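You operate a simulated robot arm through the tools that you are given. There is no shell and no other tool. Be economical: measure what you need, move in short steps, check, and stop when the job is done.

You run a simulated robot arm. Do the job below in one go: nothing can be reset, and whatever is moved stays where it is left.

## Task
Brush the grit off the banded machine's platter, then mount the prep lap.
Fine: put the lap brush back; the lap lies flat under a tight nut.

The check looks at the end state, three seconds after you hand in, the way a careful person would. Anything else that was tipped, shoved, dropped, spilled or broken makes it a failure.

## Robot
A 7-joint arm with a two-finger parallel gripper, fixed in place. Base frame: the origin is at the foot of the arm, x ahead of it, y to its left, z up. Lengths are in m, angles in rad, forces in N, time in s.
With the tool pointing down near the work surface it reaches from about 0.2 to 0.74 m from the base axis. Its first joint turns from -2.897 to 2.897 rad. Payload 1.57 kg.
The tool frame sits at the grasp point between the pads (the TCP): z along the fingers, y along the line on which they close. The tips reach 0.03 m beyond it. Largest opening 0.11 m; finger width 0.024, thickness 0.012; the body of the gripper, 0.048 by 0.112 m, starts 0.078 m behind the TCP.
Orientation is that of the tool frame in the base frame, as [roll, pitch, yaw] about the fixed x, y, z axes, in that order (R = Rz(yaw) Ry(pitch) Rx(roll)). With the fingers straight down and closing along the base's y, the tool's x points along the base's -x, its y along +y and its z along -z.

## Interface
- The arm moves only by the tool jog_arm. Its argument "motion" is text: rows parted by semicolons, each of 6 numbers parted by spaces: the shift along the tool's x, y, z in units of 150 mm (1.0 is 150 mm), then the turn, a rotation vector about the tool's x, y, z in units of 60 degrees (1.0 is 60 degrees). In form: tx ty tz ax ay az; .... A call has 1 to 10 rows; each row is the pose to reach, as a shift and turn from the pose commanded when the call began, along the tool's axes at that moment. "grip" is the opening, from 0 (shut) to 1 (fully open), set as the call begins (left out, the last holds). A call with a number of a shift or a turn outside -1 to 1 is refused whole. Each row takes 0.2 s and may step no farther than 0.05 m and 0.15 rad from the row before; otherwise, or with a gripper value out of range, the whole call is refused. A pose out of reach is approached as far as the arm can. The call stops where the force on the tool passes 80 N (or 10 N more than at its start, if that is more) or the arm is blocked; 0.2 s more then pass. The fingers move at their own pace (about 0.045 m/s each) and stop on an object; they squeeze with about 23 N. The grip force told is the motor's: it shows also when the fingers shut on nothing. Time passes only in rows, and 0.2 s behind the last, so rows that repeat a pose let the fingers close. It gives the time, the measured TCP pose, the force on the tool (base axes), the opening and the grip force at its end, in the units of the frame above (readings bear some noise), and new pictures: "pictures" is both (left out), scene, wrist or none.
- Cameras (640 x 400 px; columns grow to the right, rows downward): "scene" is fixed at [0.4016, -0.6518, 1.5798]; the picture's right is [0.97, -0.25, 0.00], its down [-0.15, -0.57, -0.81] and it looks along [0.20, 0.78, -0.59] (base axes); focal length 334 px, centre (320, 200). "wrist" rides on the gripper at [0.07, 0.016, -0.141] in the tool frame; the picture's right is [-0.23, 0.97, 0.00], its down [-0.85, -0.20, -0.48] and it looks along [-0.47, -0.11, 0.88] (tool axes); focal length 222 px, centre (320, 200). There is no depth. A picture from a camera that has moved, and an enlarged one, comes with that camera's place and axes in the base frame and with its lens.
- raise_lower(by): slides the trunk up (or, below 0, down) by that many m; the arm rides with it, the base frame stays. It gives what a move gives, with no picture.
- close_up(camera, box): a new picture of the part [left, top, right, bottom] of that camera's present view, enlarged. No time passes.
- finish_job(): hands the job in; it is judged then, once.

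Go step by step. Nothing tells you positions but the pictures and the camera data: compare them with the known pose of the tool, close in by small moves and look again before you grip or let go. The budget is 120 turns and 170 pictures, counting those below and the enlarged ones. Unless the task says otherwise, let go and move clear before handing in, and close with one line.

The tools are called after "Emit:" as name(argument=value, ...) on one line, values as JSON. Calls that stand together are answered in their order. jog_arm: Moves the arm, as the interface text tells. Its arguments: {"type":"object","properties":{"motion":{"type":"string"},"grip":{"type":"number"},"pictures":{"type":"string","enum":["both","scene","wrist","none"]}},"required":["motion"]} The other tools are called the same way: raise_lower (by) slides the trunk up or down; close_up (camera, box) takes an enlarged picture of a part of a camera's view; finish_job () hands the job in.

At the start:

```text
time: 0.0
eef_pos: [0.4264, 0.2239, 1.0827]
tcp_rot: [3.141, -0.001, -3.14]
contact_force: [1.4, 0.3, -0.1]
width: 0.11
finger_force: 0.0
trunk travel left (down, up): [-0.5, 0.09]
```

scene: 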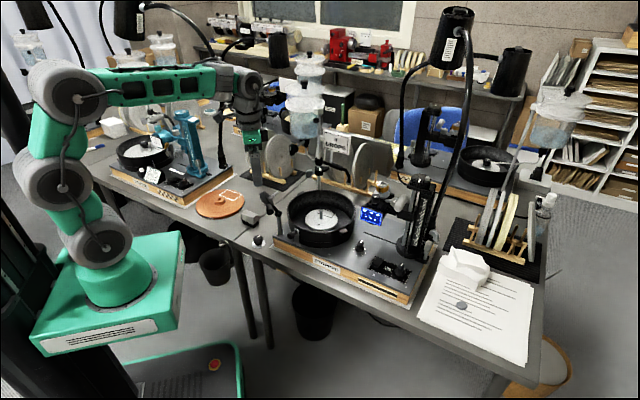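
wrist: 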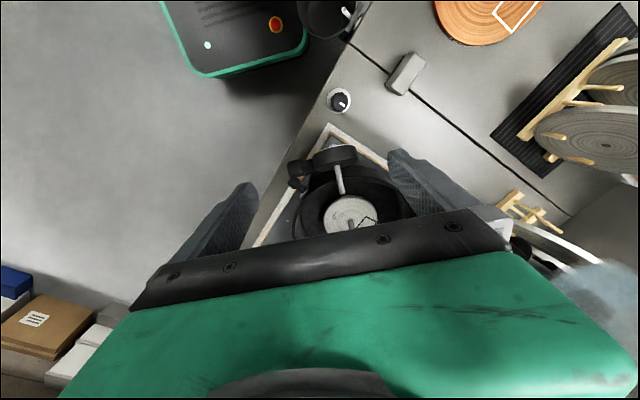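

I see several lapping machines on a bench, with racks of laps between them. I'll enlarge the scene to identify the banded machine, the brush, the nut and the prep lap.

Emit:
close_up(camera="scene", box=[220, 130, 440, 300])

Emit:
close_up(camera="scene", box=[80, 90, 280, 230])

Emit:
close_up(camera="scene", box=[390, 160, 570, 370])

Emit:
close_up(camera="scene", box=[380, 80, 560, 200])

```text
2.35 times, centred on (330, 215) of scene
camera zoom: at [0.4016, -0.6518, 1.5798], right [0.97, -0.25, 0.0], down [-0.15, -0.57, -0.81], along [0.2, 0.78, -0.59], focal length 785 px, centre (296, 165)
```

zoom: 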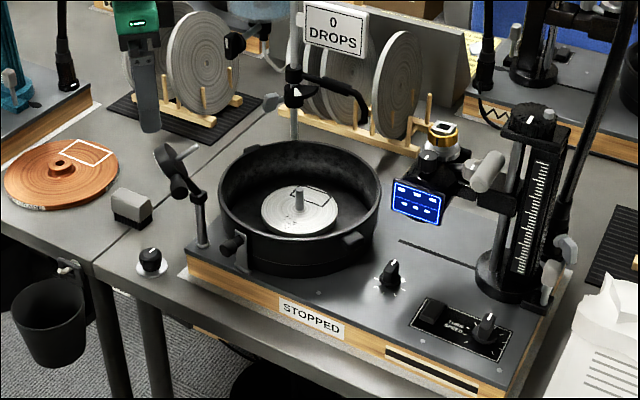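

```text
2.86 times, centred on (180, 160) of scene
camera zoom: at [0.4016, -0.6518, 1.5798], right [0.97, -0.25, 0.0], down [-0.15, -0.57, -0.81], along [0.2, 0.78, -0.59], focal length 953 px, centre (720, 314)
```

zoom: 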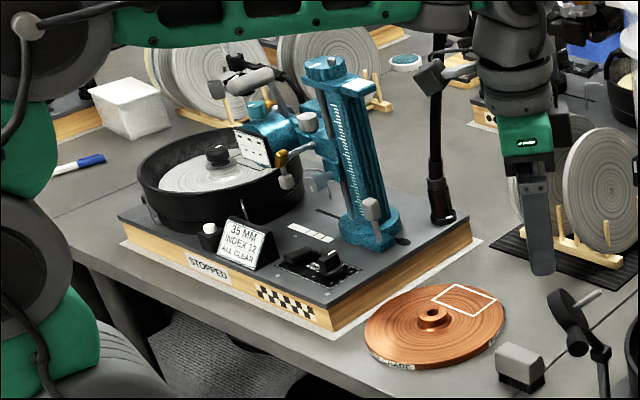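

```text
1.90 times, centred on (480, 265) of scene
camera zoom: at [0.4016, -0.6518, 1.5798], right [0.97, -0.25, 0.0], down [-0.15, -0.57, -0.81], along [0.2, 0.78, -0.59], focal length 636 px, centre (15, 76)
```

zoom: 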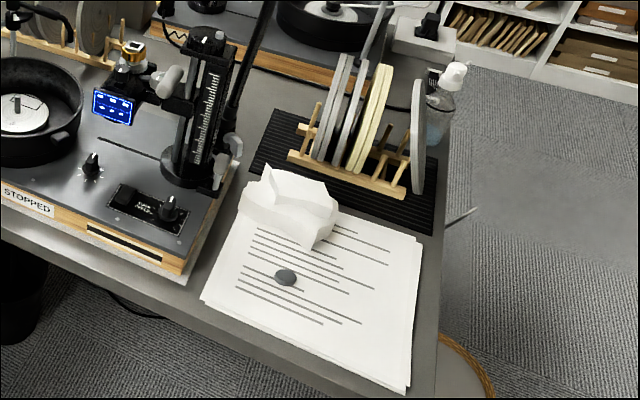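

```text
3.33 times, centred on (470, 140) of scene
camera zoom: at [0.4016, -0.6518, 1.5798], right [0.97, -0.25, 0.0], down [-0.15, -0.57, -0.81], along [0.2, 0.78, -0.59], focal length 1112 px, centre (-180, 400)
```

zoom: 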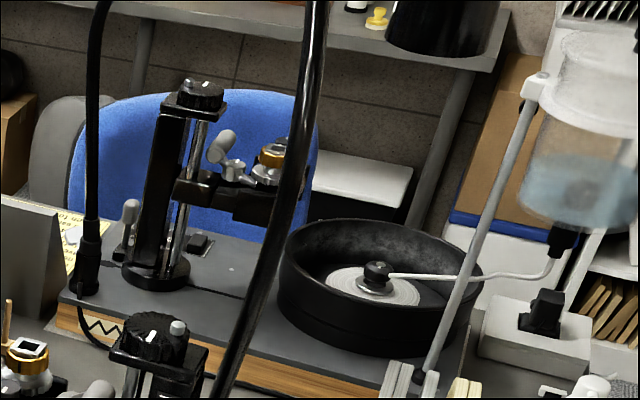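

The front machine has a solid black band, the left one checks and the back one a zigzag. I'll zoom in tighter on the platter, brush, nut and laps.

Emit:
close_up(camera="scene", box=[285, 170, 365, 250])

Emit:
close_up(camera="scene", box=[190, 180, 290, 255])

Emit:
close_up(camera="scene", box=[240, 120, 400, 210])

Emit:
close_up(camera="scene", box=[350, 200, 440, 310])

```text
5.00 times, centred on (325, 210) of scene
camera zoom: at [0.4016, -0.6518, 1.5798], right [0.97, -0.25, 0.0], down [-0.15, -0.57, -0.81], along [0.2, 0.78, -0.59], focal length 1668 px, centre (295, 150)
```

zoom: 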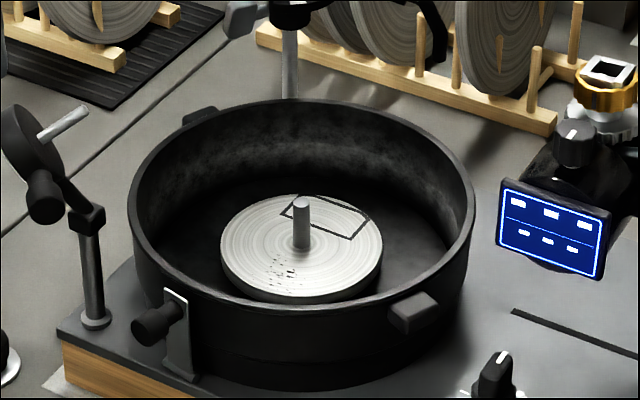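

```text
5.33 times, centred on (240, 218) of scene
camera zoom: at [0.4016, -0.6518, 1.5798], right [0.97, -0.25, 0.0], down [-0.15, -0.57, -0.81], along [0.2, 0.78, -0.59], focal length 1780 px, centre (747, 107)
```

zoom: 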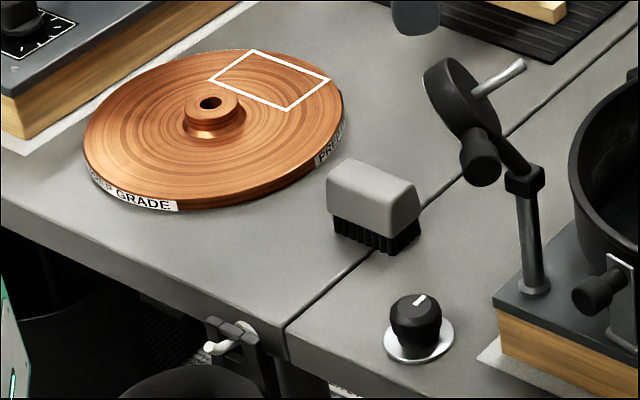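

```text
4.00 times, centred on (320, 165) of scene
camera zoom: at [0.4016, -0.6518, 1.5798], right [0.97, -0.25, 0.0], down [-0.15, -0.57, -0.81], along [0.2, 0.78, -0.59], focal length 1335 px, centre (320, 340)
```

zoom: 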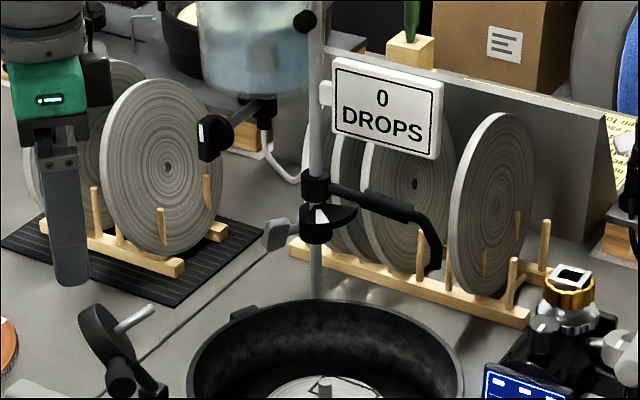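

```text
3.64 times, centred on (395, 255) of scene
camera zoom: at [0.4016, -0.6518, 1.5798], right [0.97, -0.25, 0.0], down [-0.15, -0.57, -0.81], along [0.2, 0.78, -0.59], focal length 1213 px, centre (47, 0)
```

zoom: 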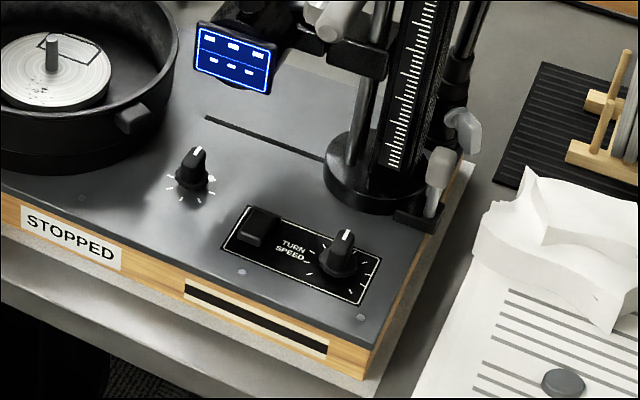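

The copper "PREP GRADE" lap lies at about (0.28, 0.52). The brush is near (0.39, 0.38), the knob nut near (0.405, 0.255) and the spindle near (0.63, 0.23), with grit on the front left of the platter. Next I'll look through the wrist camera.

Emit:
close_up(camera="wrist", box=[270, 40, 450, 240])

Emit:
close_up(camera="wrist", box=[380, 0, 640, 240])

```text
2.00 times, centred on (360, 140) of wrist
camera zoom: at [0.3565, 0.2423, 1.2245], right [0.23, 0.97, 0.0], down [0.86, -0.2, 0.48], along [0.47, -0.11, -0.88], focal length 444 px, centre (240, 320)
```

zoom: 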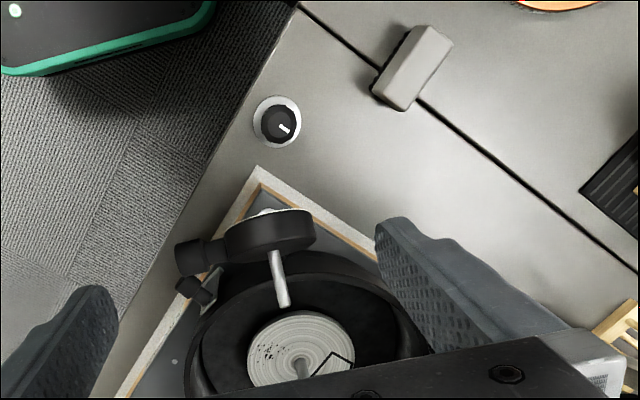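

```text
1.67 times, centred on (510, 120) of wrist
camera zoom: at [0.3565, 0.2423, 1.2245], right [0.23, 0.97, 0.0], down [0.86, -0.2, 0.48], along [0.47, -0.11, -0.88], focal length 370 px, centre (3, 333)
```

zoom: 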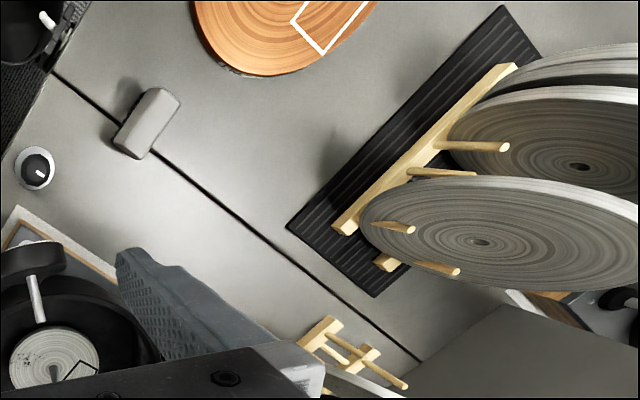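

The brush's long axis lies at about 135° near (0.383, 0.389). The spindle estimate is now (0.639, 0.245) with the platter at z≈0.815. I'll move above the brush and turn so the fingers close across its width.

Emit:
jog_arm(motion="0.05 0.17 0.08 0 0 0.125; 0.1 0.34 0.16 0 0 0.25; 0.15 0.5 0.25 0 0 0.375; 0.2 0.67 0.33 0 0 0.5; 0.25 0.84 0.42 0 0 0.625; 0.29 1.0 0.5 0 0 0.75; 0.29 1.0 0.5 0 0 0.75", grip=1)

```text
time: 1.6
eef_pos: [0.3806, 0.3763, 1.0081]
tcp_rot: [-3.141, -0.002, 2.356]
contact_force: [0.5, 0.0, 0.4]
width: 0.1101
finger_force: 0.1
trunk travel left (down, up): [-0.5, 0.09]
camera wrist: at [0.3439, 0.4371, 1.1496], right [0.85, 0.53, 0.0], down [0.46, -0.75, 0.48], along [0.25, -0.41, -0.88], focal length 222 px, centre (320, 200)
```

scene: 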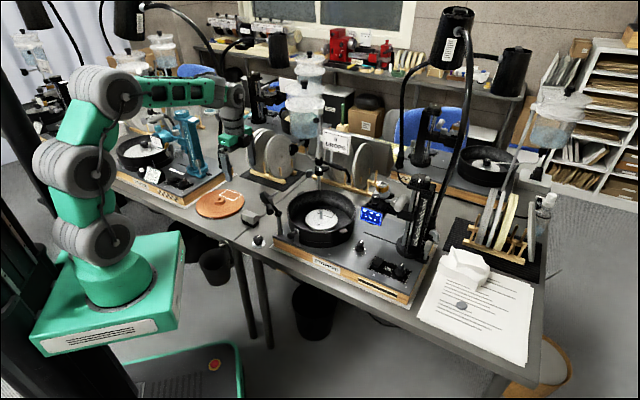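
wrist: 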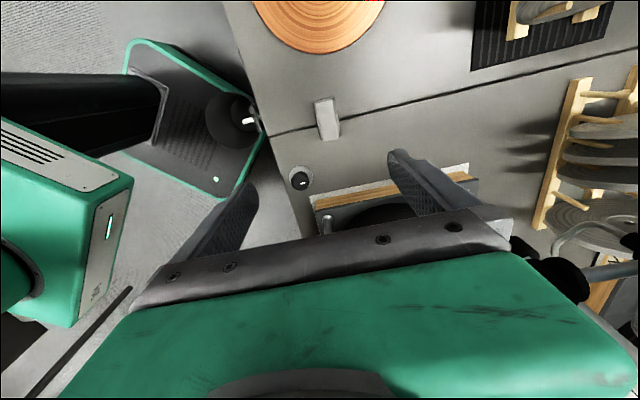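

The fingers are aligned with the brush. I'll zoom in to refine its centre.

Emit:
close_up(camera="wrist", box=[280, 80, 380, 160])

Emit:
close_up(camera="scene", box=[225, 190, 285, 250])

```text
5.00 times, centred on (330, 120) of wrist
camera zoom: at [0.3439, 0.4371, 1.1496], right [0.85, 0.53, 0.0], down [0.46, -0.75, 0.48], along [0.25, -0.41, -0.88], focal length 1111 px, centre (270, 600)
```

zoom: 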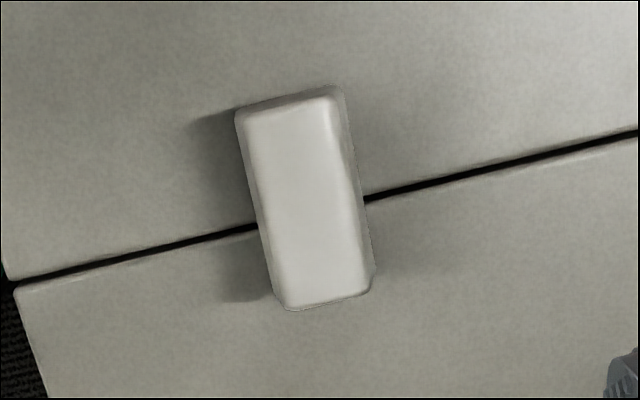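

```text
6.67 times, centred on (255, 220) of scene
camera zoom: at [0.4016, -0.6518, 1.5798], right [0.97, -0.25, 0.0], down [-0.15, -0.57, -0.81], along [0.2, 0.78, -0.59], focal length 2224 px, centre (753, 67)
```

zoom: 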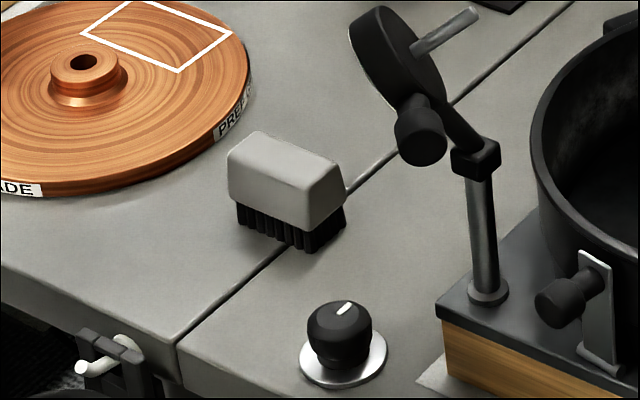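

The brush centre is near (0.382, 0.394). I'll descend partway and check again.

Emit:
jog_arm(motion="0.077 0.09 0.25 0 0 0; 0.077 0.09 0.5 0 0 0; 0.077 0.09 0.75 0 0 0; 0.077 0.09 0.95 0 0 0; 0.077 0.09 0.95 0 0 0")

```text
time: 2.8
eef_pos: [0.3855, 0.3934, 0.8645]
tcp_rot: [-3.141, 0.0, 2.358]
contact_force: [-0.3, -0.7, -0.8]
width: 0.11
finger_force: 0.0
trunk travel left (down, up): [-0.5, 0.09]
camera wrist: at [0.3465, 0.4546, 1.0065], right [0.85, 0.53, 0.0], down [0.46, -0.75, 0.48], along [0.25, -0.41, -0.88], focal length 222 px, centre (320, 200)
```

scene: 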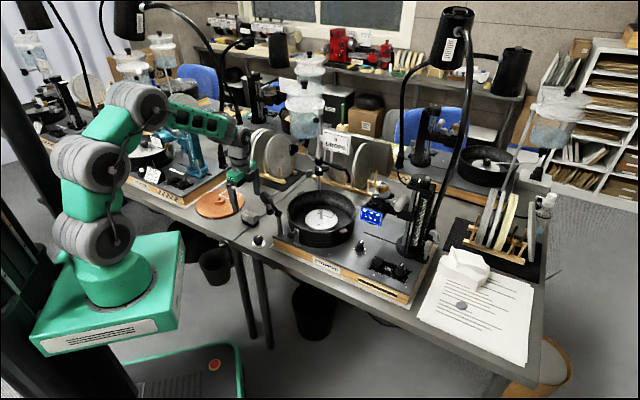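
wrist: 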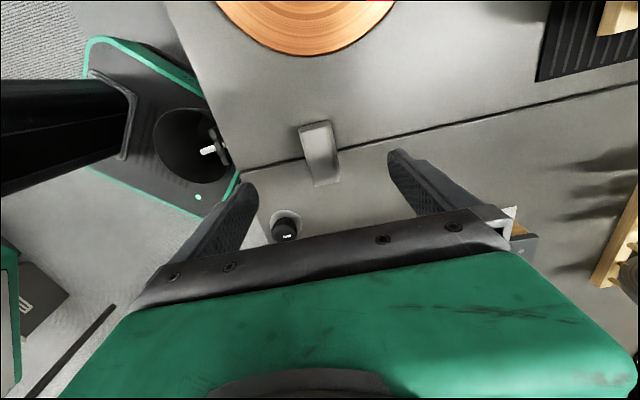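

The alignment is good. I'll descend around the brush body.

Emit:
jog_arm(motion="0.03 0 0.3 0 0 0; 0.03 0 0.45 0 0 0; 0.03 0 0.57 0 0 0; 0.03 0 0.57 0 0 0", pictures="both")

Emit:
close_up(camera="scene", box=[205, 170, 295, 250])

```text
time: 3.8
eef_pos: [0.3816, 0.3971, 0.7784]
tcp_rot: [3.14, 0.0, 2.358]
contact_force: [0.1, -0.1, 0.6]
width: 0.11
finger_force: 0.1
trunk travel left (down, up): [-0.5, 0.09]
camera wrist: at [0.343, 0.4582, 0.9211], right [0.85, 0.53, 0.0], down [0.46, -0.75, 0.48], along [0.25, -0.41, -0.88], focal length 222 px, centre (320, 200)
```

scene: 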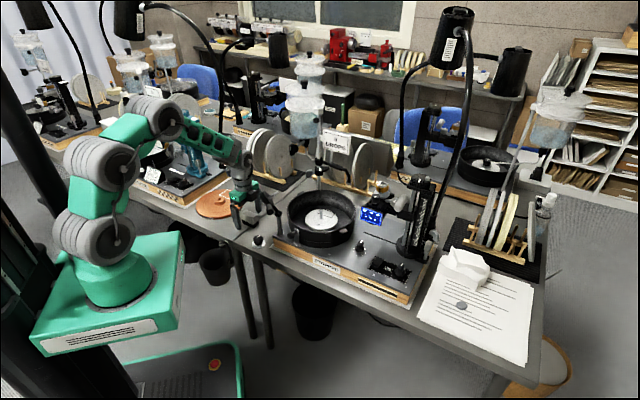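
wrist: 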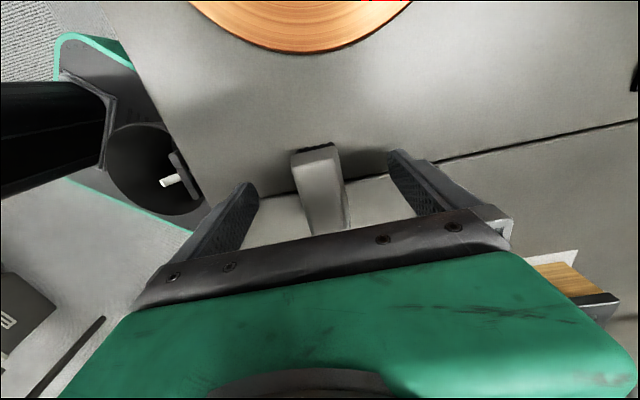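

```text
5.00 times, centred on (250, 210) of scene
camera zoom: at [0.4016, -0.6518, 1.5798], right [0.97, -0.25, 0.0], down [-0.15, -0.57, -0.81], along [0.2, 0.78, -0.59], focal length 1668 px, centre (670, 150)
```

zoom: 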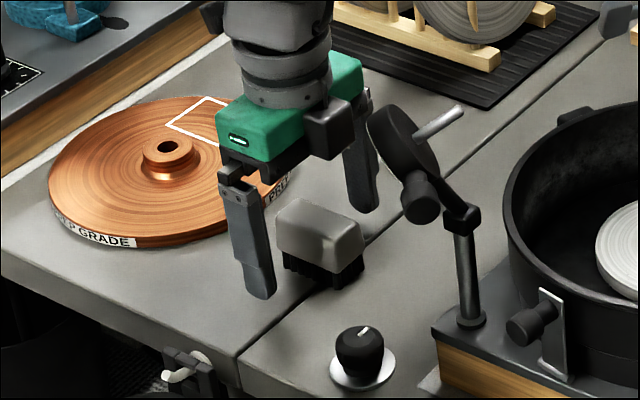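

The TCP is centred on the brush, so I'll close the gripper and lift a little.

Emit:
jog_arm(motion="0 0 0 0 0 0;0 0 0 0 0 0;0 0 0 0 0 0;0 0 0 0 0 0;0 0 0 0 0 0;0 0 0 0 0 0;0 0 0 0 0 0", grip=0, pictures="none")

Emit:
jog_arm(motion="0 0 -0.1 0 0 0;0 0 -0.3 0 0 0;0 0 -0.6 0 0 0; 0 0 -0.9 0 0 0; 0 0 -1 0 0 0; 0 0 -1 0 0 0")

Emit:
close_up(camera="scene", box=[205, 120, 295, 220])

```text
time: 5.4
eef_pos: [0.3815, 0.3974, 0.7787]
tcp_rot: [3.14, -0.001, 2.357]
contact_force: [0.4, -0.1, -0.7]
width: 0.0351
finger_force: 23.0
trunk travel left (down, up): [-0.5, 0.09]
```

```text
time: 6.8
eef_pos: [0.3812, 0.396, 0.9307]
tcp_rot: [-3.141, 0.001, 2.358]
contact_force: [-0.2, 0.2, -1.6]
width: 0.0353
finger_force: 22.8
trunk travel left (down, up): [-0.5, 0.09]
camera wrist: at [0.3433, 0.4572, 1.0726], right [0.85, 0.53, 0.0], down [0.46, -0.74, 0.48], along [0.25, -0.41, -0.88], focal length 222 px, centre (320, 200)
```

scene: 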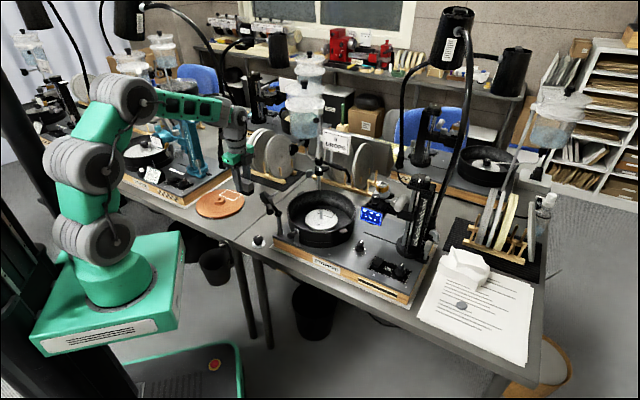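
wrist: 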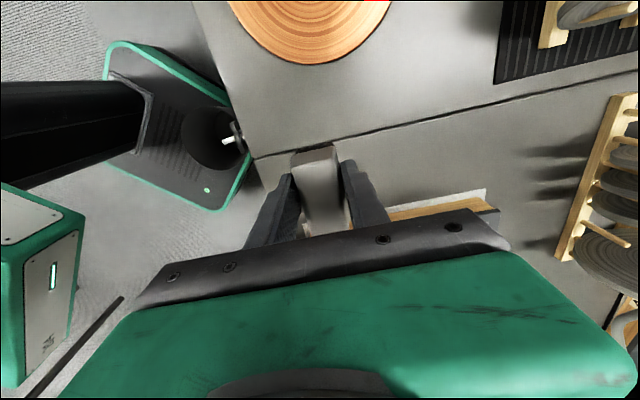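

```text
4.00 times, centred on (250, 170) of scene
camera zoom: at [0.4016, -0.6518, 1.5798], right [0.97, -0.25, 0.0], down [-0.15, -0.57, -0.81], along [0.2, 0.78, -0.59], focal length 1335 px, centre (600, 320)
```

zoom: 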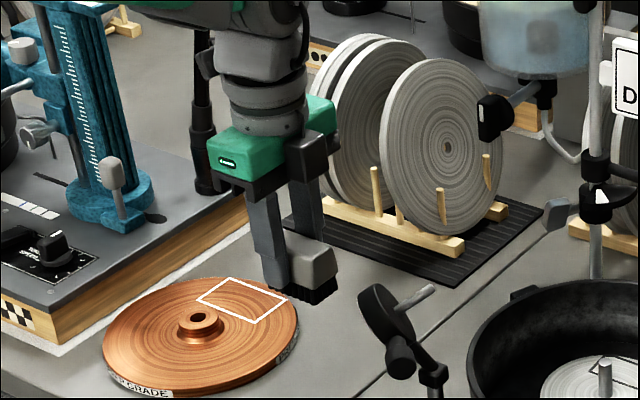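

The brush is held with its bristles 0.044 below the TCP. I'll rise and move toward the pan while turning.

Emit:
jog_arm(motion="0 0 -0.3 0 0 -0.14;0 0 -0.6 0 0 -0.28;-0.1 -0.03 -0.85 0 0 -0.42;-0.3 -0.08 -0.95 0 0 -0.56;-0.5 -0.13 -0.95 0 0 -0.7;-0.7 -0.18 -0.95 0 0 -0.84;-0.872 -0.22 -0.95 0 0 -0.98;-0.872 -0.22 -0.95 0 0 -1; -0.872 -0.22 -0.95 0 0 -1")

```text
time: 8.8
eef_pos: [0.4509, 0.2792, 1.0728]
tcp_rot: [3.141, -0.001, -2.877]
contact_force: [-0.7, -0.5, -0.6]
width: 0.0354
finger_force: 23.1
trunk travel left (down, up): [-0.5, 0.09]
camera wrist: at [0.3787, 0.2782, 1.2143], right [-0.03, 1.0, 0.0], down [0.88, 0.03, 0.48], along [0.48, 0.02, -0.88], focal length 222 px, centre (320, 200)
```

scene: 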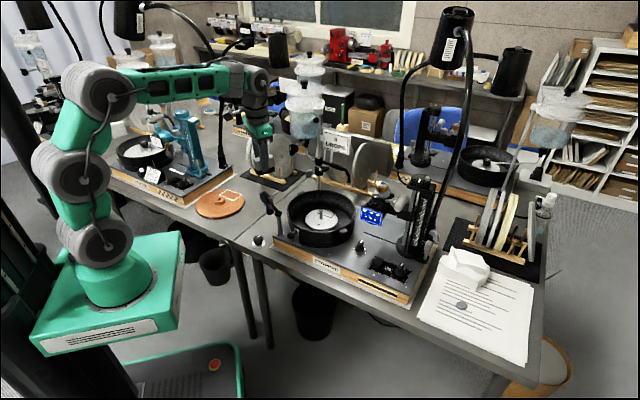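
wrist: 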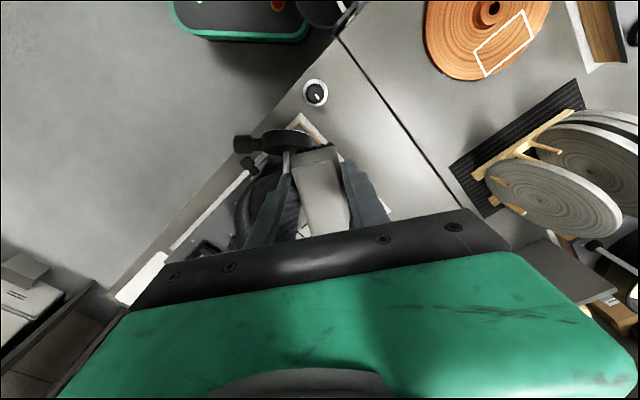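

The nut is at about (0.402, 0.270). I'll move toward the pan and finish the turn so the brush lies radially over the grit.

Emit:
jog_arm(motion="-0.14 -0.12 0 0 0 -0.125;-0.28 -0.25 0 0 0 -0.25;-0.42 -0.37 0 0 0 -0.375;-0.556 -0.495 0 0 0 -0.498;-0.556 -0.495 0 0 0 -0.498")

Emit:
close_up(camera="wrist", box=[200, 60, 480, 240])

Emit:
close_up(camera="scene", box=[230, 60, 390, 260])

```text
time: 10.0
eef_pos: [0.5501, 0.2297, 1.0722]
tcp_rot: [-3.141, -0.002, -2.356]
contact_force: [0.5, -0.3, -1.1]
width: 0.0354
finger_force: 23.6
trunk travel left (down, up): [-0.5, 0.09]
camera wrist: at [0.4899, 0.1937, 1.2139], right [-0.53, 0.85, 0.0], down [0.75, 0.46, 0.48], along [0.41, 0.25, -0.88], focal length 222 px, centre (320, 200)
```

scene: 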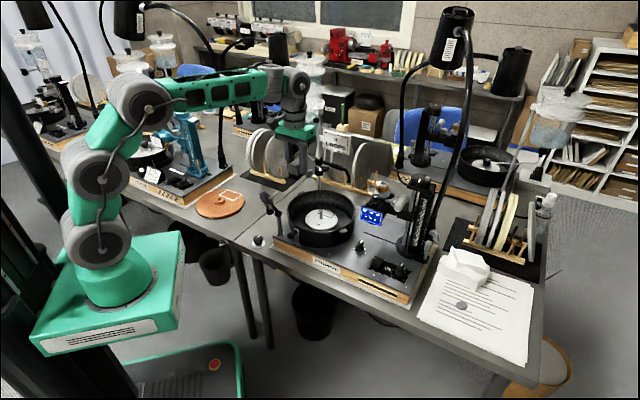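
wrist: 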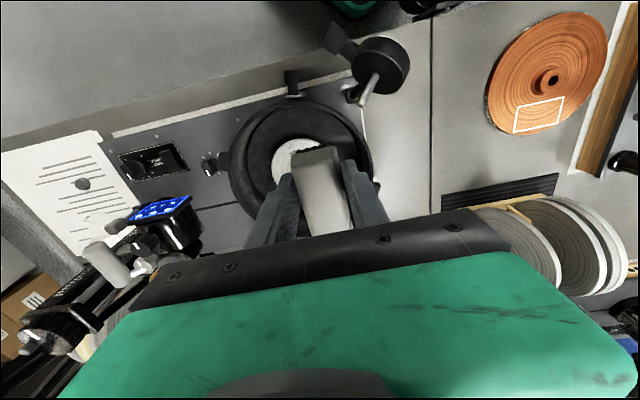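

```text
2.22 times, centred on (340, 150) of wrist
camera zoom: at [0.4899, 0.1937, 1.2139], right [-0.53, 0.85, 0.0], down [0.75, 0.46, 0.48], along [0.41, 0.25, -0.88], focal length 494 px, centre (276, 311)
```

zoom: 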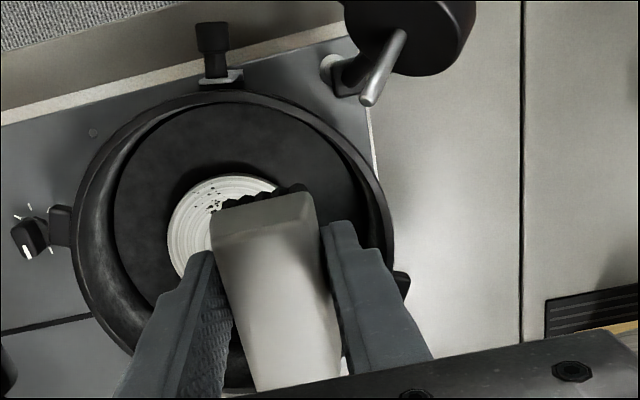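

```text
2.00 times, centred on (310, 160) of scene
camera zoom: at [0.4016, -0.6518, 1.5798], right [0.97, -0.25, 0.0], down [-0.15, -0.57, -0.81], along [0.2, 0.78, -0.59], focal length 667 px, centre (340, 280)
```

zoom: 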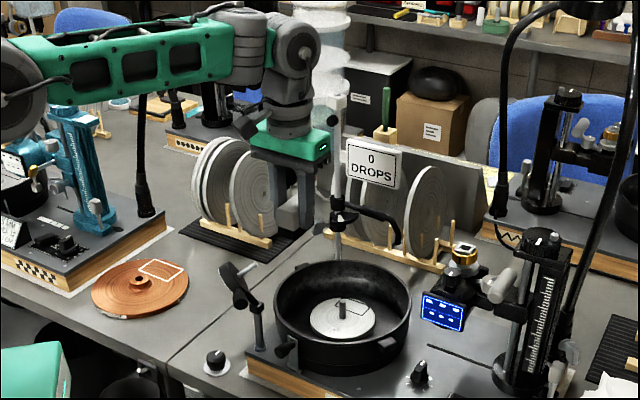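

I can see the platter and the grit clearly, with the platter centre at about (0.631, 0.238). I'll descend partway beside the grit and check the clearance to the dop arm and spindle.

Emit:
jog_arm(motion="-0.137 -0.09 0.2 0 0 0;-0.137 -0.09 0.45 0 0 0;-0.137 -0.09 0.747 0 0 0;-0.137 -0.09 0.747 0 0 0")

Emit:
close_up(camera="wrist", box=[200, 60, 480, 240])

Emit:
close_up(camera="scene", box=[250, 130, 380, 260])

```text
time: 11.0
eef_pos: [0.5721, 0.2367, 0.9588]
tcp_rot: [3.141, 0.0, -2.358]
contact_force: [0.9, 0.7, -1.0]
width: 0.0354
finger_force: 22.9
trunk travel left (down, up): [-0.5, 0.09]
camera wrist: at [0.5138, 0.1997, 1.1011], right [-0.53, 0.85, 0.0], down [0.75, 0.46, 0.48], along [0.41, 0.25, -0.88], focal length 222 px, centre (320, 200)
```

scene: 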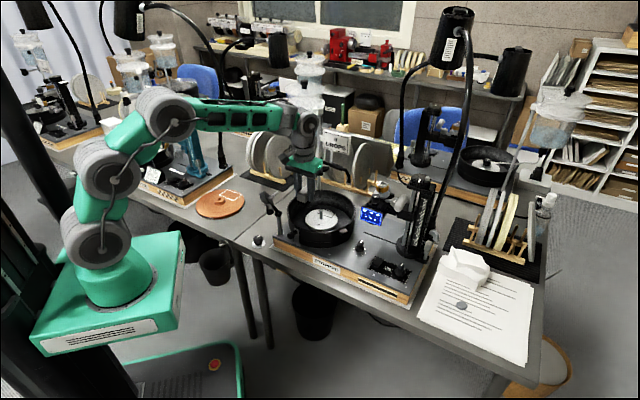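
wrist: 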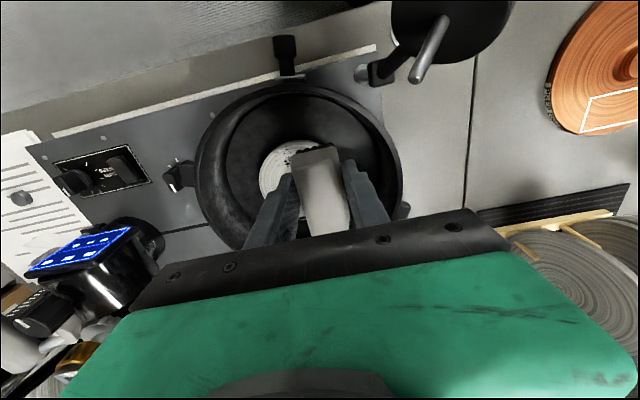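

```text
2.22 times, centred on (340, 150) of wrist
camera zoom: at [0.5138, 0.1997, 1.1011], right [-0.53, 0.85, 0.0], down [0.75, 0.46, 0.48], along [0.41, 0.25, -0.88], focal length 494 px, centre (276, 311)
```

zoom: 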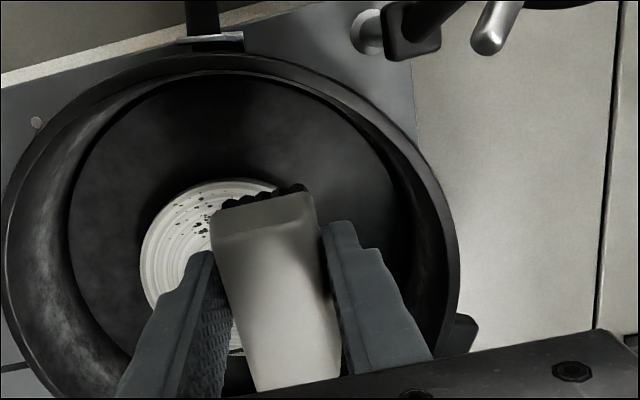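

```text
3.08 times, centred on (315, 195) of scene
camera zoom: at [0.4016, -0.6518, 1.5798], right [0.97, -0.25, 0.0], down [-0.15, -0.57, -0.81], along [0.2, 0.78, -0.59], focal length 1027 px, centre (335, 215)
```

zoom: 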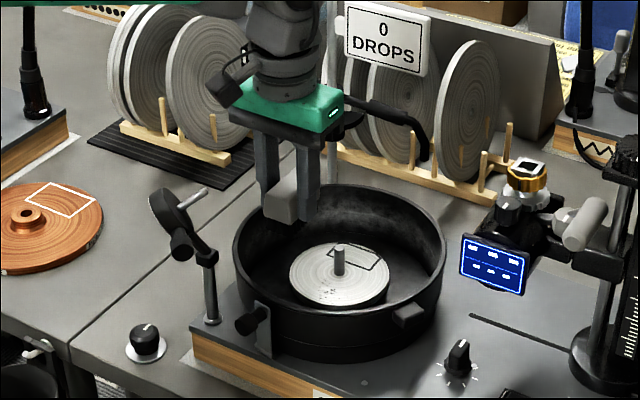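

The centre is now refined to (0.629, 0.240). I'll lower in stages while watching the force.

Emit:
jog_arm(motion="0 0 0.2 0 0 0;0 0 0.4 0 0 0;0 0 0.5 0 0 0;0 0 0.5 0 0 0")

Emit:
close_up(camera="scene", box=[260, 150, 370, 250])

```text
time: 12.0
eef_pos: [0.5731, 0.2361, 0.8849]
tcp_rot: [-3.141, 0.001, -2.356]
contact_force: [0.2, 0.0, -0.4]
width: 0.0353
finger_force: 23.2
trunk travel left (down, up): [-0.5, 0.09]
camera wrist: at [0.5131, 0.1986, 1.0271], right [-0.53, 0.85, 0.0], down [0.75, 0.46, 0.48], along [0.41, 0.25, -0.88], focal length 222 px, centre (320, 200)
```

scene: 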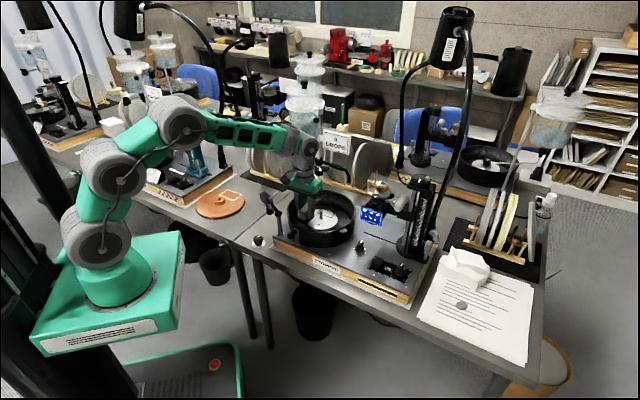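
wrist: 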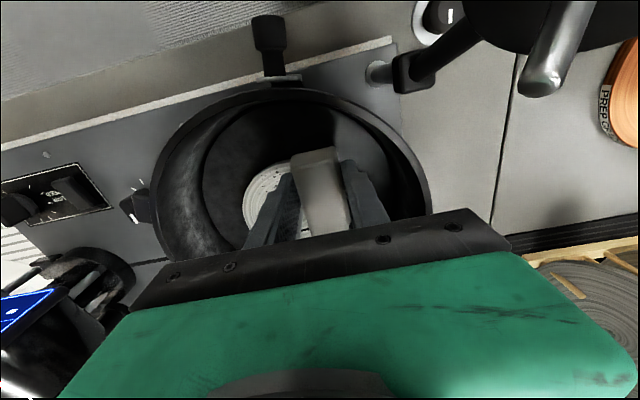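

```text
4.00 times, centred on (315, 200) of scene
camera zoom: at [0.4016, -0.6518, 1.5798], right [0.97, -0.25, 0.0], down [-0.15, -0.57, -0.81], along [0.2, 0.78, -0.59], focal length 1335 px, centre (340, 200)
```

zoom: 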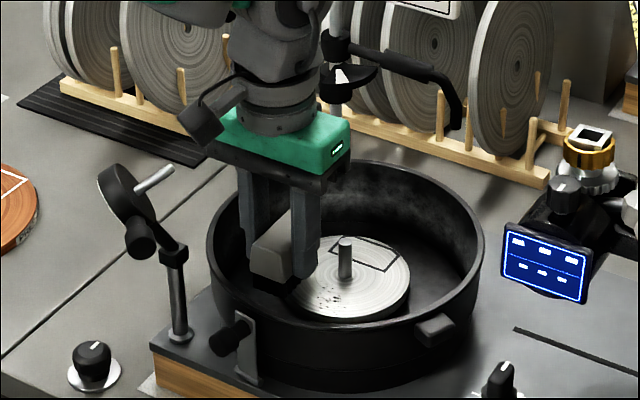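

Emit:
jog_arm(motion="0 0 0.03 0 0 0;0 0 0.06 0 0 0;0 0 0.06 0 0 0", pictures="none")

Emit:
jog_arm(motion="0 0 0.02 0 0 0;0 0 0.03 0 0 0;0 0 0.03 0 0 0", pictures="none")

Emit:
close_up(camera="scene", box=[280, 170, 360, 240])

```text
time: 12.8
eef_pos: [0.5734, 0.2353, 0.8757]
tcp_rot: [-3.141, 0.0, -2.359]
contact_force: [0.5, -0.3, -1.3]
width: 0.0352
finger_force: 23.1
trunk travel left (down, up): [-0.5, 0.09]
```

```text
time: 13.6
eef_pos: [0.5724, 0.235, 0.8718]
tcp_rot: [-3.141, 0.0, -2.358]
contact_force: [-0.9, -0.3, -1.3]
width: 0.0356
finger_force: 22.7
trunk travel left (down, up): [-0.5, 0.09]
```

```text
5.71 times, centred on (320, 205) of scene
camera zoom: at [0.4016, -0.6518, 1.5798], right [0.97, -0.25, 0.0], down [-0.15, -0.57, -0.81], along [0.2, 0.78, -0.59], focal length 1907 px, centre (320, 171)
```

zoom: 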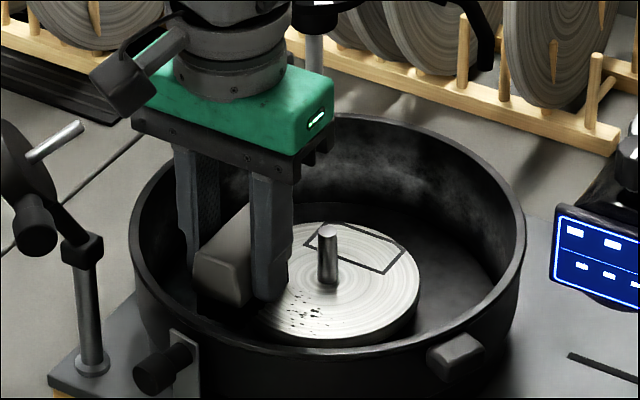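

Emit:
jog_arm(motion="0 0 0.015 0 0 0;0 0 0.03 0 0 0;0 0 0.03 0 0 0", pictures="none")

Emit:
jog_arm(motion="0 0 0.015 0 0 0;0 0 0.02 0 0 0;0 0 0.02 0 0 0", pictures="none")

Emit:
close_up(camera="scene", box=[280, 170, 360, 240])

```text
time: 14.4
eef_pos: [0.5733, 0.2357, 0.8705]
tcp_rot: [-3.14, 0.004, -2.357]
contact_force: [-1.3, -0.6, 21.7]
width: 0.0358
finger_force: 23.2
trunk travel left (down, up): [-0.5, 0.09]
```

```text
time: 15.2
eef_pos: [0.5735, 0.2346, 0.8648]
tcp_rot: [-3.139, 0.003, -2.359]
contact_force: [2.9, 1.9, 22.2]
width: 0.0355
finger_force: 23.3
trunk travel left (down, up): [-0.5, 0.09]
```

```text
5.71 times, centred on (320, 205) of scene
camera zoom: at [0.4016, -0.6518, 1.5798], right [0.97, -0.25, 0.0], down [-0.15, -0.57, -0.81], along [0.2, 0.78, -0.59], focal length 1907 px, centre (320, 171)
```

zoom: 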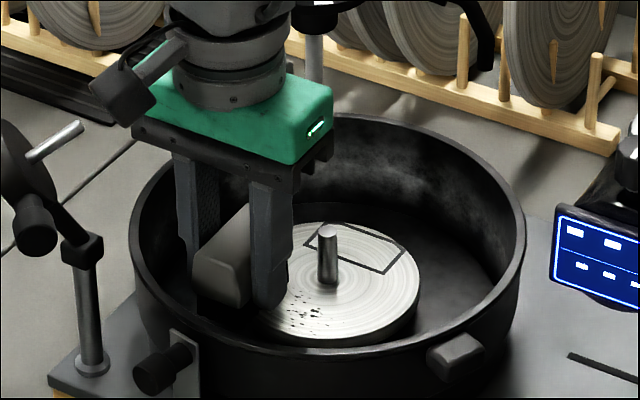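

The bristles touched the platter at z≈0.827. I'll ease the pressure slightly and sweep across toward the front right.

Emit:
jog_arm(motion="0 0 -0.01 0 0 0;0 -0.1 -0.01 0 0 0;0 -0.2 -0.01 0 0 0;0 -0.3 -0.01 0 0 0;0 -0.4 -0.01 0 0 0;0 -0.5 -0.01 0 0 0;0 -0.6 -0.01 0 0 0;0 -0.66 -0.01 0 0 0", pictures="wrist")

Emit:
close_up(camera="scene", box=[280, 170, 360, 240])

```text
time: 17.0
eef_pos: [0.643, 0.165, 0.8651]
tcp_rot: [-3.141, -0.001, -2.357]
contact_force: [-0.8, 0.6, 3.6]
width: 0.0353
finger_force: 22.9
trunk travel left (down, up): [-0.5, 0.09]
camera wrist: at [0.5831, 0.128, 1.0072], right [-0.53, 0.85, 0.0], down [0.75, 0.46, 0.48], along [0.41, 0.25, -0.88], focal length 222 px, centre (320, 200)
```

wrist: 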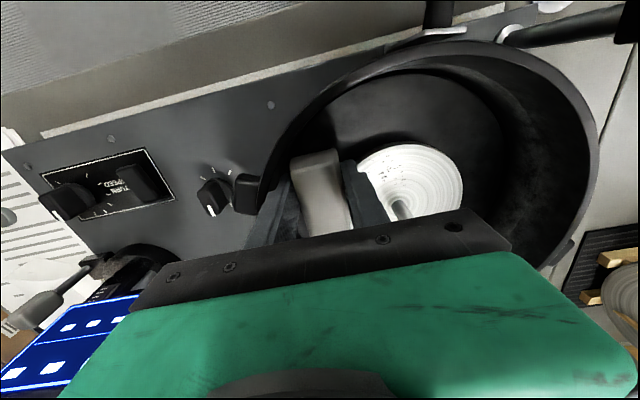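

```text
5.71 times, centred on (320, 205) of scene
camera zoom: at [0.4016, -0.6518, 1.5798], right [0.97, -0.25, 0.0], down [-0.15, -0.57, -0.81], along [0.2, 0.78, -0.59], focal length 1907 px, centre (320, 171)
```

zoom: 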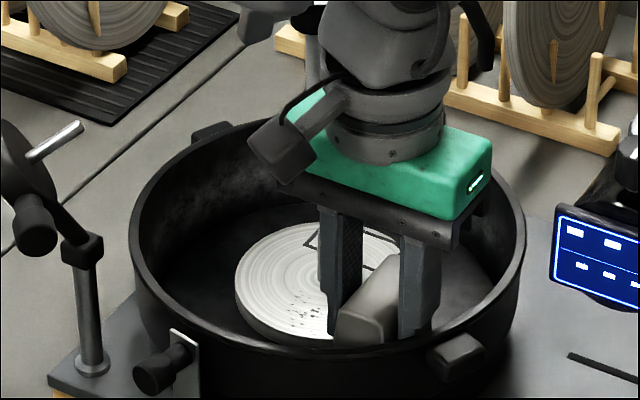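

Emit:
close_up(camera="wrist", box=[340, 120, 480, 230])

Emit:
close_up(camera="scene", box=[300, 200, 340, 230])

```text
3.64 times, centred on (410, 175) of wrist
camera zoom: at [0.5831, 0.128, 1.0072], right [-0.53, 0.85, 0.0], down [0.75, 0.46, 0.48], along [0.41, 0.25, -0.88], focal length 808 px, centre (-7, 291)
```

zoom: 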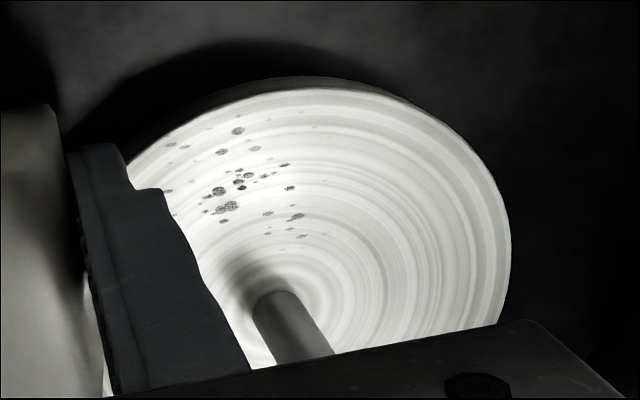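

```text
13.33 times, centred on (320, 215) of scene
camera zoom: at [0.4016, -0.6518, 1.5798], right [0.97, -0.25, 0.0], down [-0.15, -0.57, -0.81], along [0.2, 0.78, -0.59], focal length 4449 px, centre (320, 0)
```

zoom: 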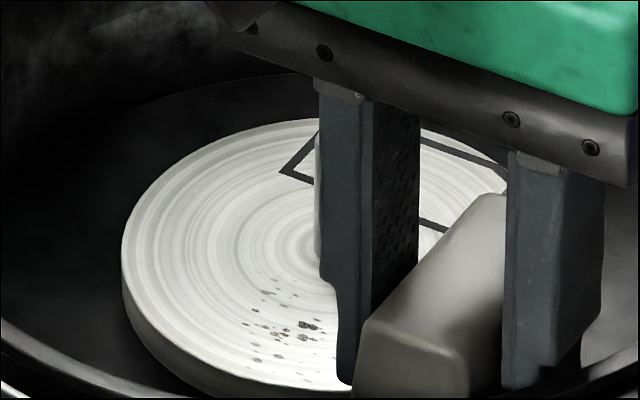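

The grit thinned a bit but remains, so I'll brush back and forth with slightly more pressure.

Emit:
jog_arm(motion="0 0 0.01 0 0 0;0 0.12 0.01 0 0 0;0 0.24 0.01 0 0 0;0 0.36 0.01 0 0 0;0 0.48 0.01 0 0 0;0 0.6 0.01 0 0 0;0 0.66 0.01 0 0 0", pictures="none")

Emit:
jog_arm(motion="0 -0.12 0 0 0 0;0 -0.24 0 0 0 0;0 -0.36 0 0 0 0;0 -0.48 0 0 0 0;0 -0.6 0 0 0 0;0 -0.66 0 0 0 0", pictures="none")

Emit:
close_up(camera="wrist", box=[340, 120, 480, 230])

```text
time: 18.6
eef_pos: [0.5723, 0.2358, 0.8654]
tcp_rot: [-3.141, 0.003, -2.359]
contact_force: [2.8, -1.7, 11.0]
width: 0.0355
finger_force: 23.1
trunk travel left (down, up): [-0.5, 0.09]
```

```text
time: 20.0
eef_pos: [0.6439, 0.1662, 0.8664]
tcp_rot: [-3.14, 0.0, -2.356]
contact_force: [-2.6, 1.7, 11.6]
width: 0.035
finger_force: 23.2
trunk travel left (down, up): [-0.5, 0.09]
```

```text
3.64 times, centred on (410, 175) of wrist
camera zoom: at [0.583, 0.1279, 1.0067], right [-0.53, 0.85, 0.0], down [0.75, 0.46, 0.48], along [0.41, 0.25, -0.88], focal length 808 px, centre (-7, 291)
```

zoom: 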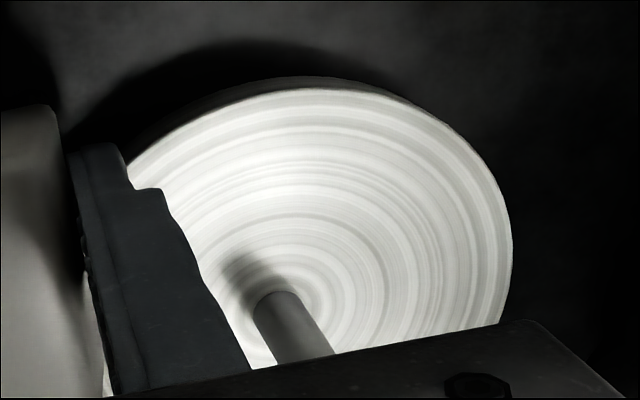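

The visible part is clean. I'll lift out and check the whole platter.

Emit:
jog_arm(motion="0 0 -0.1 0 0 0;0 0 -0.3 0 0 0;0 0 -0.6 0 0 0;0 0 -0.9 0 0 0;0 0 -1 0 0 0;0 0 -1 0 0 0", pictures="none")

Emit:
close_up(camera="scene", box=[280, 170, 360, 240])

Emit:
close_up(camera="wrist", box=[200, 60, 480, 240])

```text
time: 21.4
eef_pos: [0.6435, 0.1645, 1.0154]
tcp_rot: [3.141, 0.0, -2.36]
contact_force: [0.2, -0.2, -1.7]
width: 0.0354
finger_force: 22.8
trunk travel left (down, up): [-0.5, 0.09]
```

```text
5.71 times, centred on (320, 205) of scene
camera zoom: at [0.4016, -0.6518, 1.5798], right [0.97, -0.25, 0.0], down [-0.15, -0.57, -0.81], along [0.2, 0.78, -0.59], focal length 1907 px, centre (320, 171)
```

zoom: 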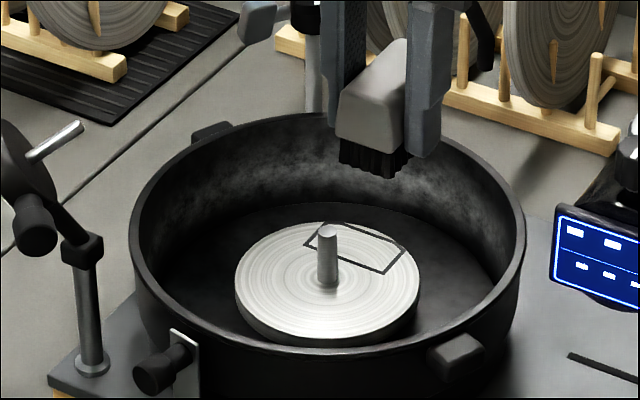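

```text
2.22 times, centred on (340, 150) of wrist
camera zoom: at [0.5832, 0.1284, 1.1571], right [-0.53, 0.85, 0.0], down [0.75, 0.46, 0.48], along [0.41, 0.25, -0.88], focal length 494 px, centre (276, 311)
```

zoom: 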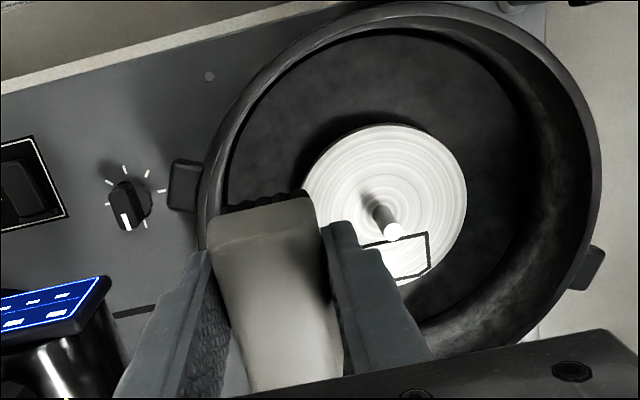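

The platter is fully clean, and the spindle is at about (0.631, 0.240). I'll carry the brush back to its spot.

Emit:
jog_arm(motion="0 0 -0.3 0 0 0.1;0.02 0.15 -0.4 0 0 0.24;0.04 0.3 -0.4 0 0 0.38;0.06 0.45 -0.4 0 0 0.52;0.08 0.6 -0.4 0 0 0.66;0.09 0.75 -0.4 0 0 0.8;0.1 0.9 -0.4 0 0 0.94;0.108 0.961 -0.4 0 0 1;0.108 0.961 -0.4 0 0 1", pictures="none")

```text
time: 23.4
eef_pos: [0.5315, 0.2556, 1.0739]
tcp_rot: [-3.141, 0.001, 2.875]
contact_force: [-0.4, 0.0, 0.0]
width: 0.0355
finger_force: 23.5
trunk travel left (down, up): [-0.5, 0.09]
```

Emit:
jog_arm(motion="0.2 0.1 0 0 0 0.1;0.4 0.2 0 0 0 0.2;0.6 0.3 0 0 0 0.3;0.8 0.41 0 0 0 0.4;0.971 0.519 0 0 0 0.495;0.971 0.519 0 0 0 0.495", pictures="none")

```text
time: 24.8
eef_pos: [0.4097, 0.3684, 1.0743]
tcp_rot: [-3.14, -0.002, 2.36]
contact_force: [-0.2, 1.0, -0.6]
width: 0.0353
finger_force: 22.5
trunk travel left (down, up): [-0.5, 0.09]
```

Emit:
jog_arm(motion="0.1 0 0.2 0 0 0;0.2 0 0.5 0 0 0;0.27 0.005 0.75 0 0 0;0.27 0.005 1 0 0 0;0.27 0.005 1 0 0 0", pictures="none")

Emit:
jog_arm(motion="0 0 0.3 0 0 0;0 0 0.6 0 0 0;0 0 0.85 0 0 0;0 0 0.93 0 0 0;0 0 0.93 0 0 0", pictures="wrist")

Emit:
close_up(camera="scene", box=[205, 170, 295, 250])

```text
time: 26.0
eef_pos: [0.3822, 0.3986, 0.9231]
tcp_rot: [3.141, 0.001, 2.36]
contact_force: [0.5, -0.2, -0.7]
width: 0.0353
finger_force: 23.4
trunk travel left (down, up): [-0.5, 0.09]
```

```text
time: 27.2
eef_pos: [0.3812, 0.3988, 0.7836]
tcp_rot: [-3.141, 0.001, 2.359]
contact_force: [-0.1, -0.4, -0.6]
width: 0.0353
finger_force: 22.7
trunk travel left (down, up): [-0.5, 0.09]
camera wrist: at [0.344, 0.4595, 0.9258], right [0.85, 0.53, 0.0], down [0.47, -0.74, 0.48], along [0.25, -0.41, -0.88], focal length 222 px, centre (320, 200)
```

wrist: 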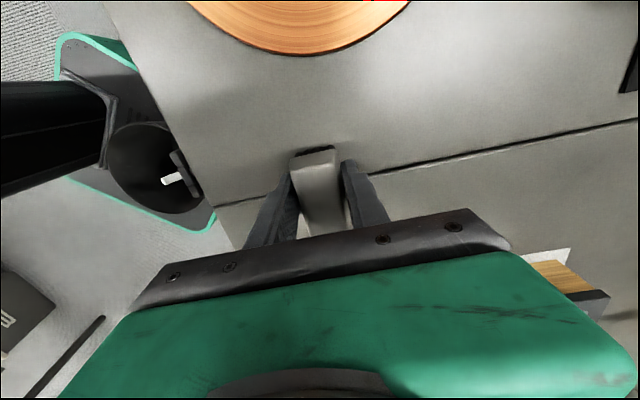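

```text
5.00 times, centred on (250, 210) of scene
camera zoom: at [0.4016, -0.6518, 1.5798], right [0.97, -0.25, 0.0], down [-0.15, -0.57, -0.81], along [0.2, 0.78, -0.59], focal length 1668 px, centre (670, 150)
```

zoom: 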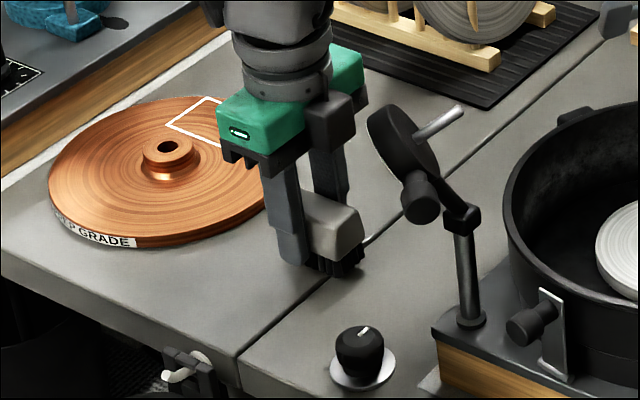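

Next I'll lower gently until the bristles touch the bench.

Emit:
jog_arm(motion="0 -0.007 0.025 0 0 0;0 -0.007 0.035 0 0 0;0 -0.007 0.035 0 0 0", pictures="none")

Emit:
jog_arm(motion="0 0 0.013 0 0 0;0 0 0.013 0 0 0", pictures="none")

```text
time: 28.0
eef_pos: [0.3806, 0.3977, 0.7784]
tcp_rot: [-3.141, 0.0, 2.359]
contact_force: [0.2, 0.6, -1.9]
width: 0.0354
finger_force: 22.7
trunk travel left (down, up): [-0.5, 0.09]
```

```text
time: 28.6
eef_pos: [0.3821, 0.398, 0.7778]
tcp_rot: [3.141, 0.0, 2.359]
contact_force: [0.1, -0.2, -0.4]
width: 0.0353
finger_force: 22.5
trunk travel left (down, up): [-0.5, 0.09]
```

Emit:
jog_arm(motion="0 0 0.013 0 0 0;0 0 0.013 0 0 0", pictures="none")

Emit:
close_up(camera="scene", box=[225, 190, 285, 250])

```text
time: 29.2
eef_pos: [0.3802, 0.3972, 0.7752]
tcp_rot: [3.141, 0.0, 2.36]
contact_force: [0.3, -0.2, -1.6]
width: 0.0351
finger_force: 23.0
trunk travel left (down, up): [-0.5, 0.09]
```

```text
6.67 times, centred on (255, 220) of scene
camera zoom: at [0.4016, -0.6518, 1.5798], right [0.97, -0.25, 0.0], down [-0.15, -0.57, -0.81], along [0.2, 0.78, -0.59], focal length 2224 px, centre (753, 67)
```

zoom: 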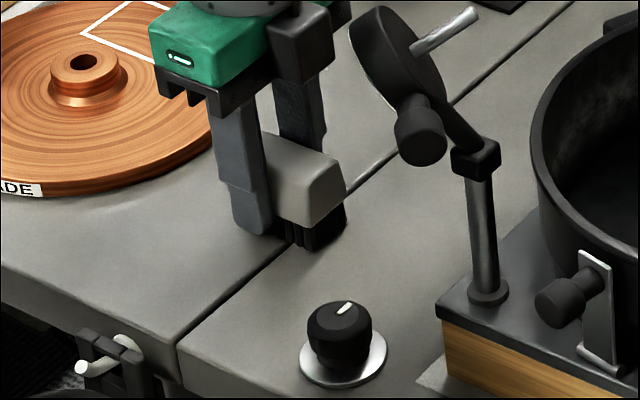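

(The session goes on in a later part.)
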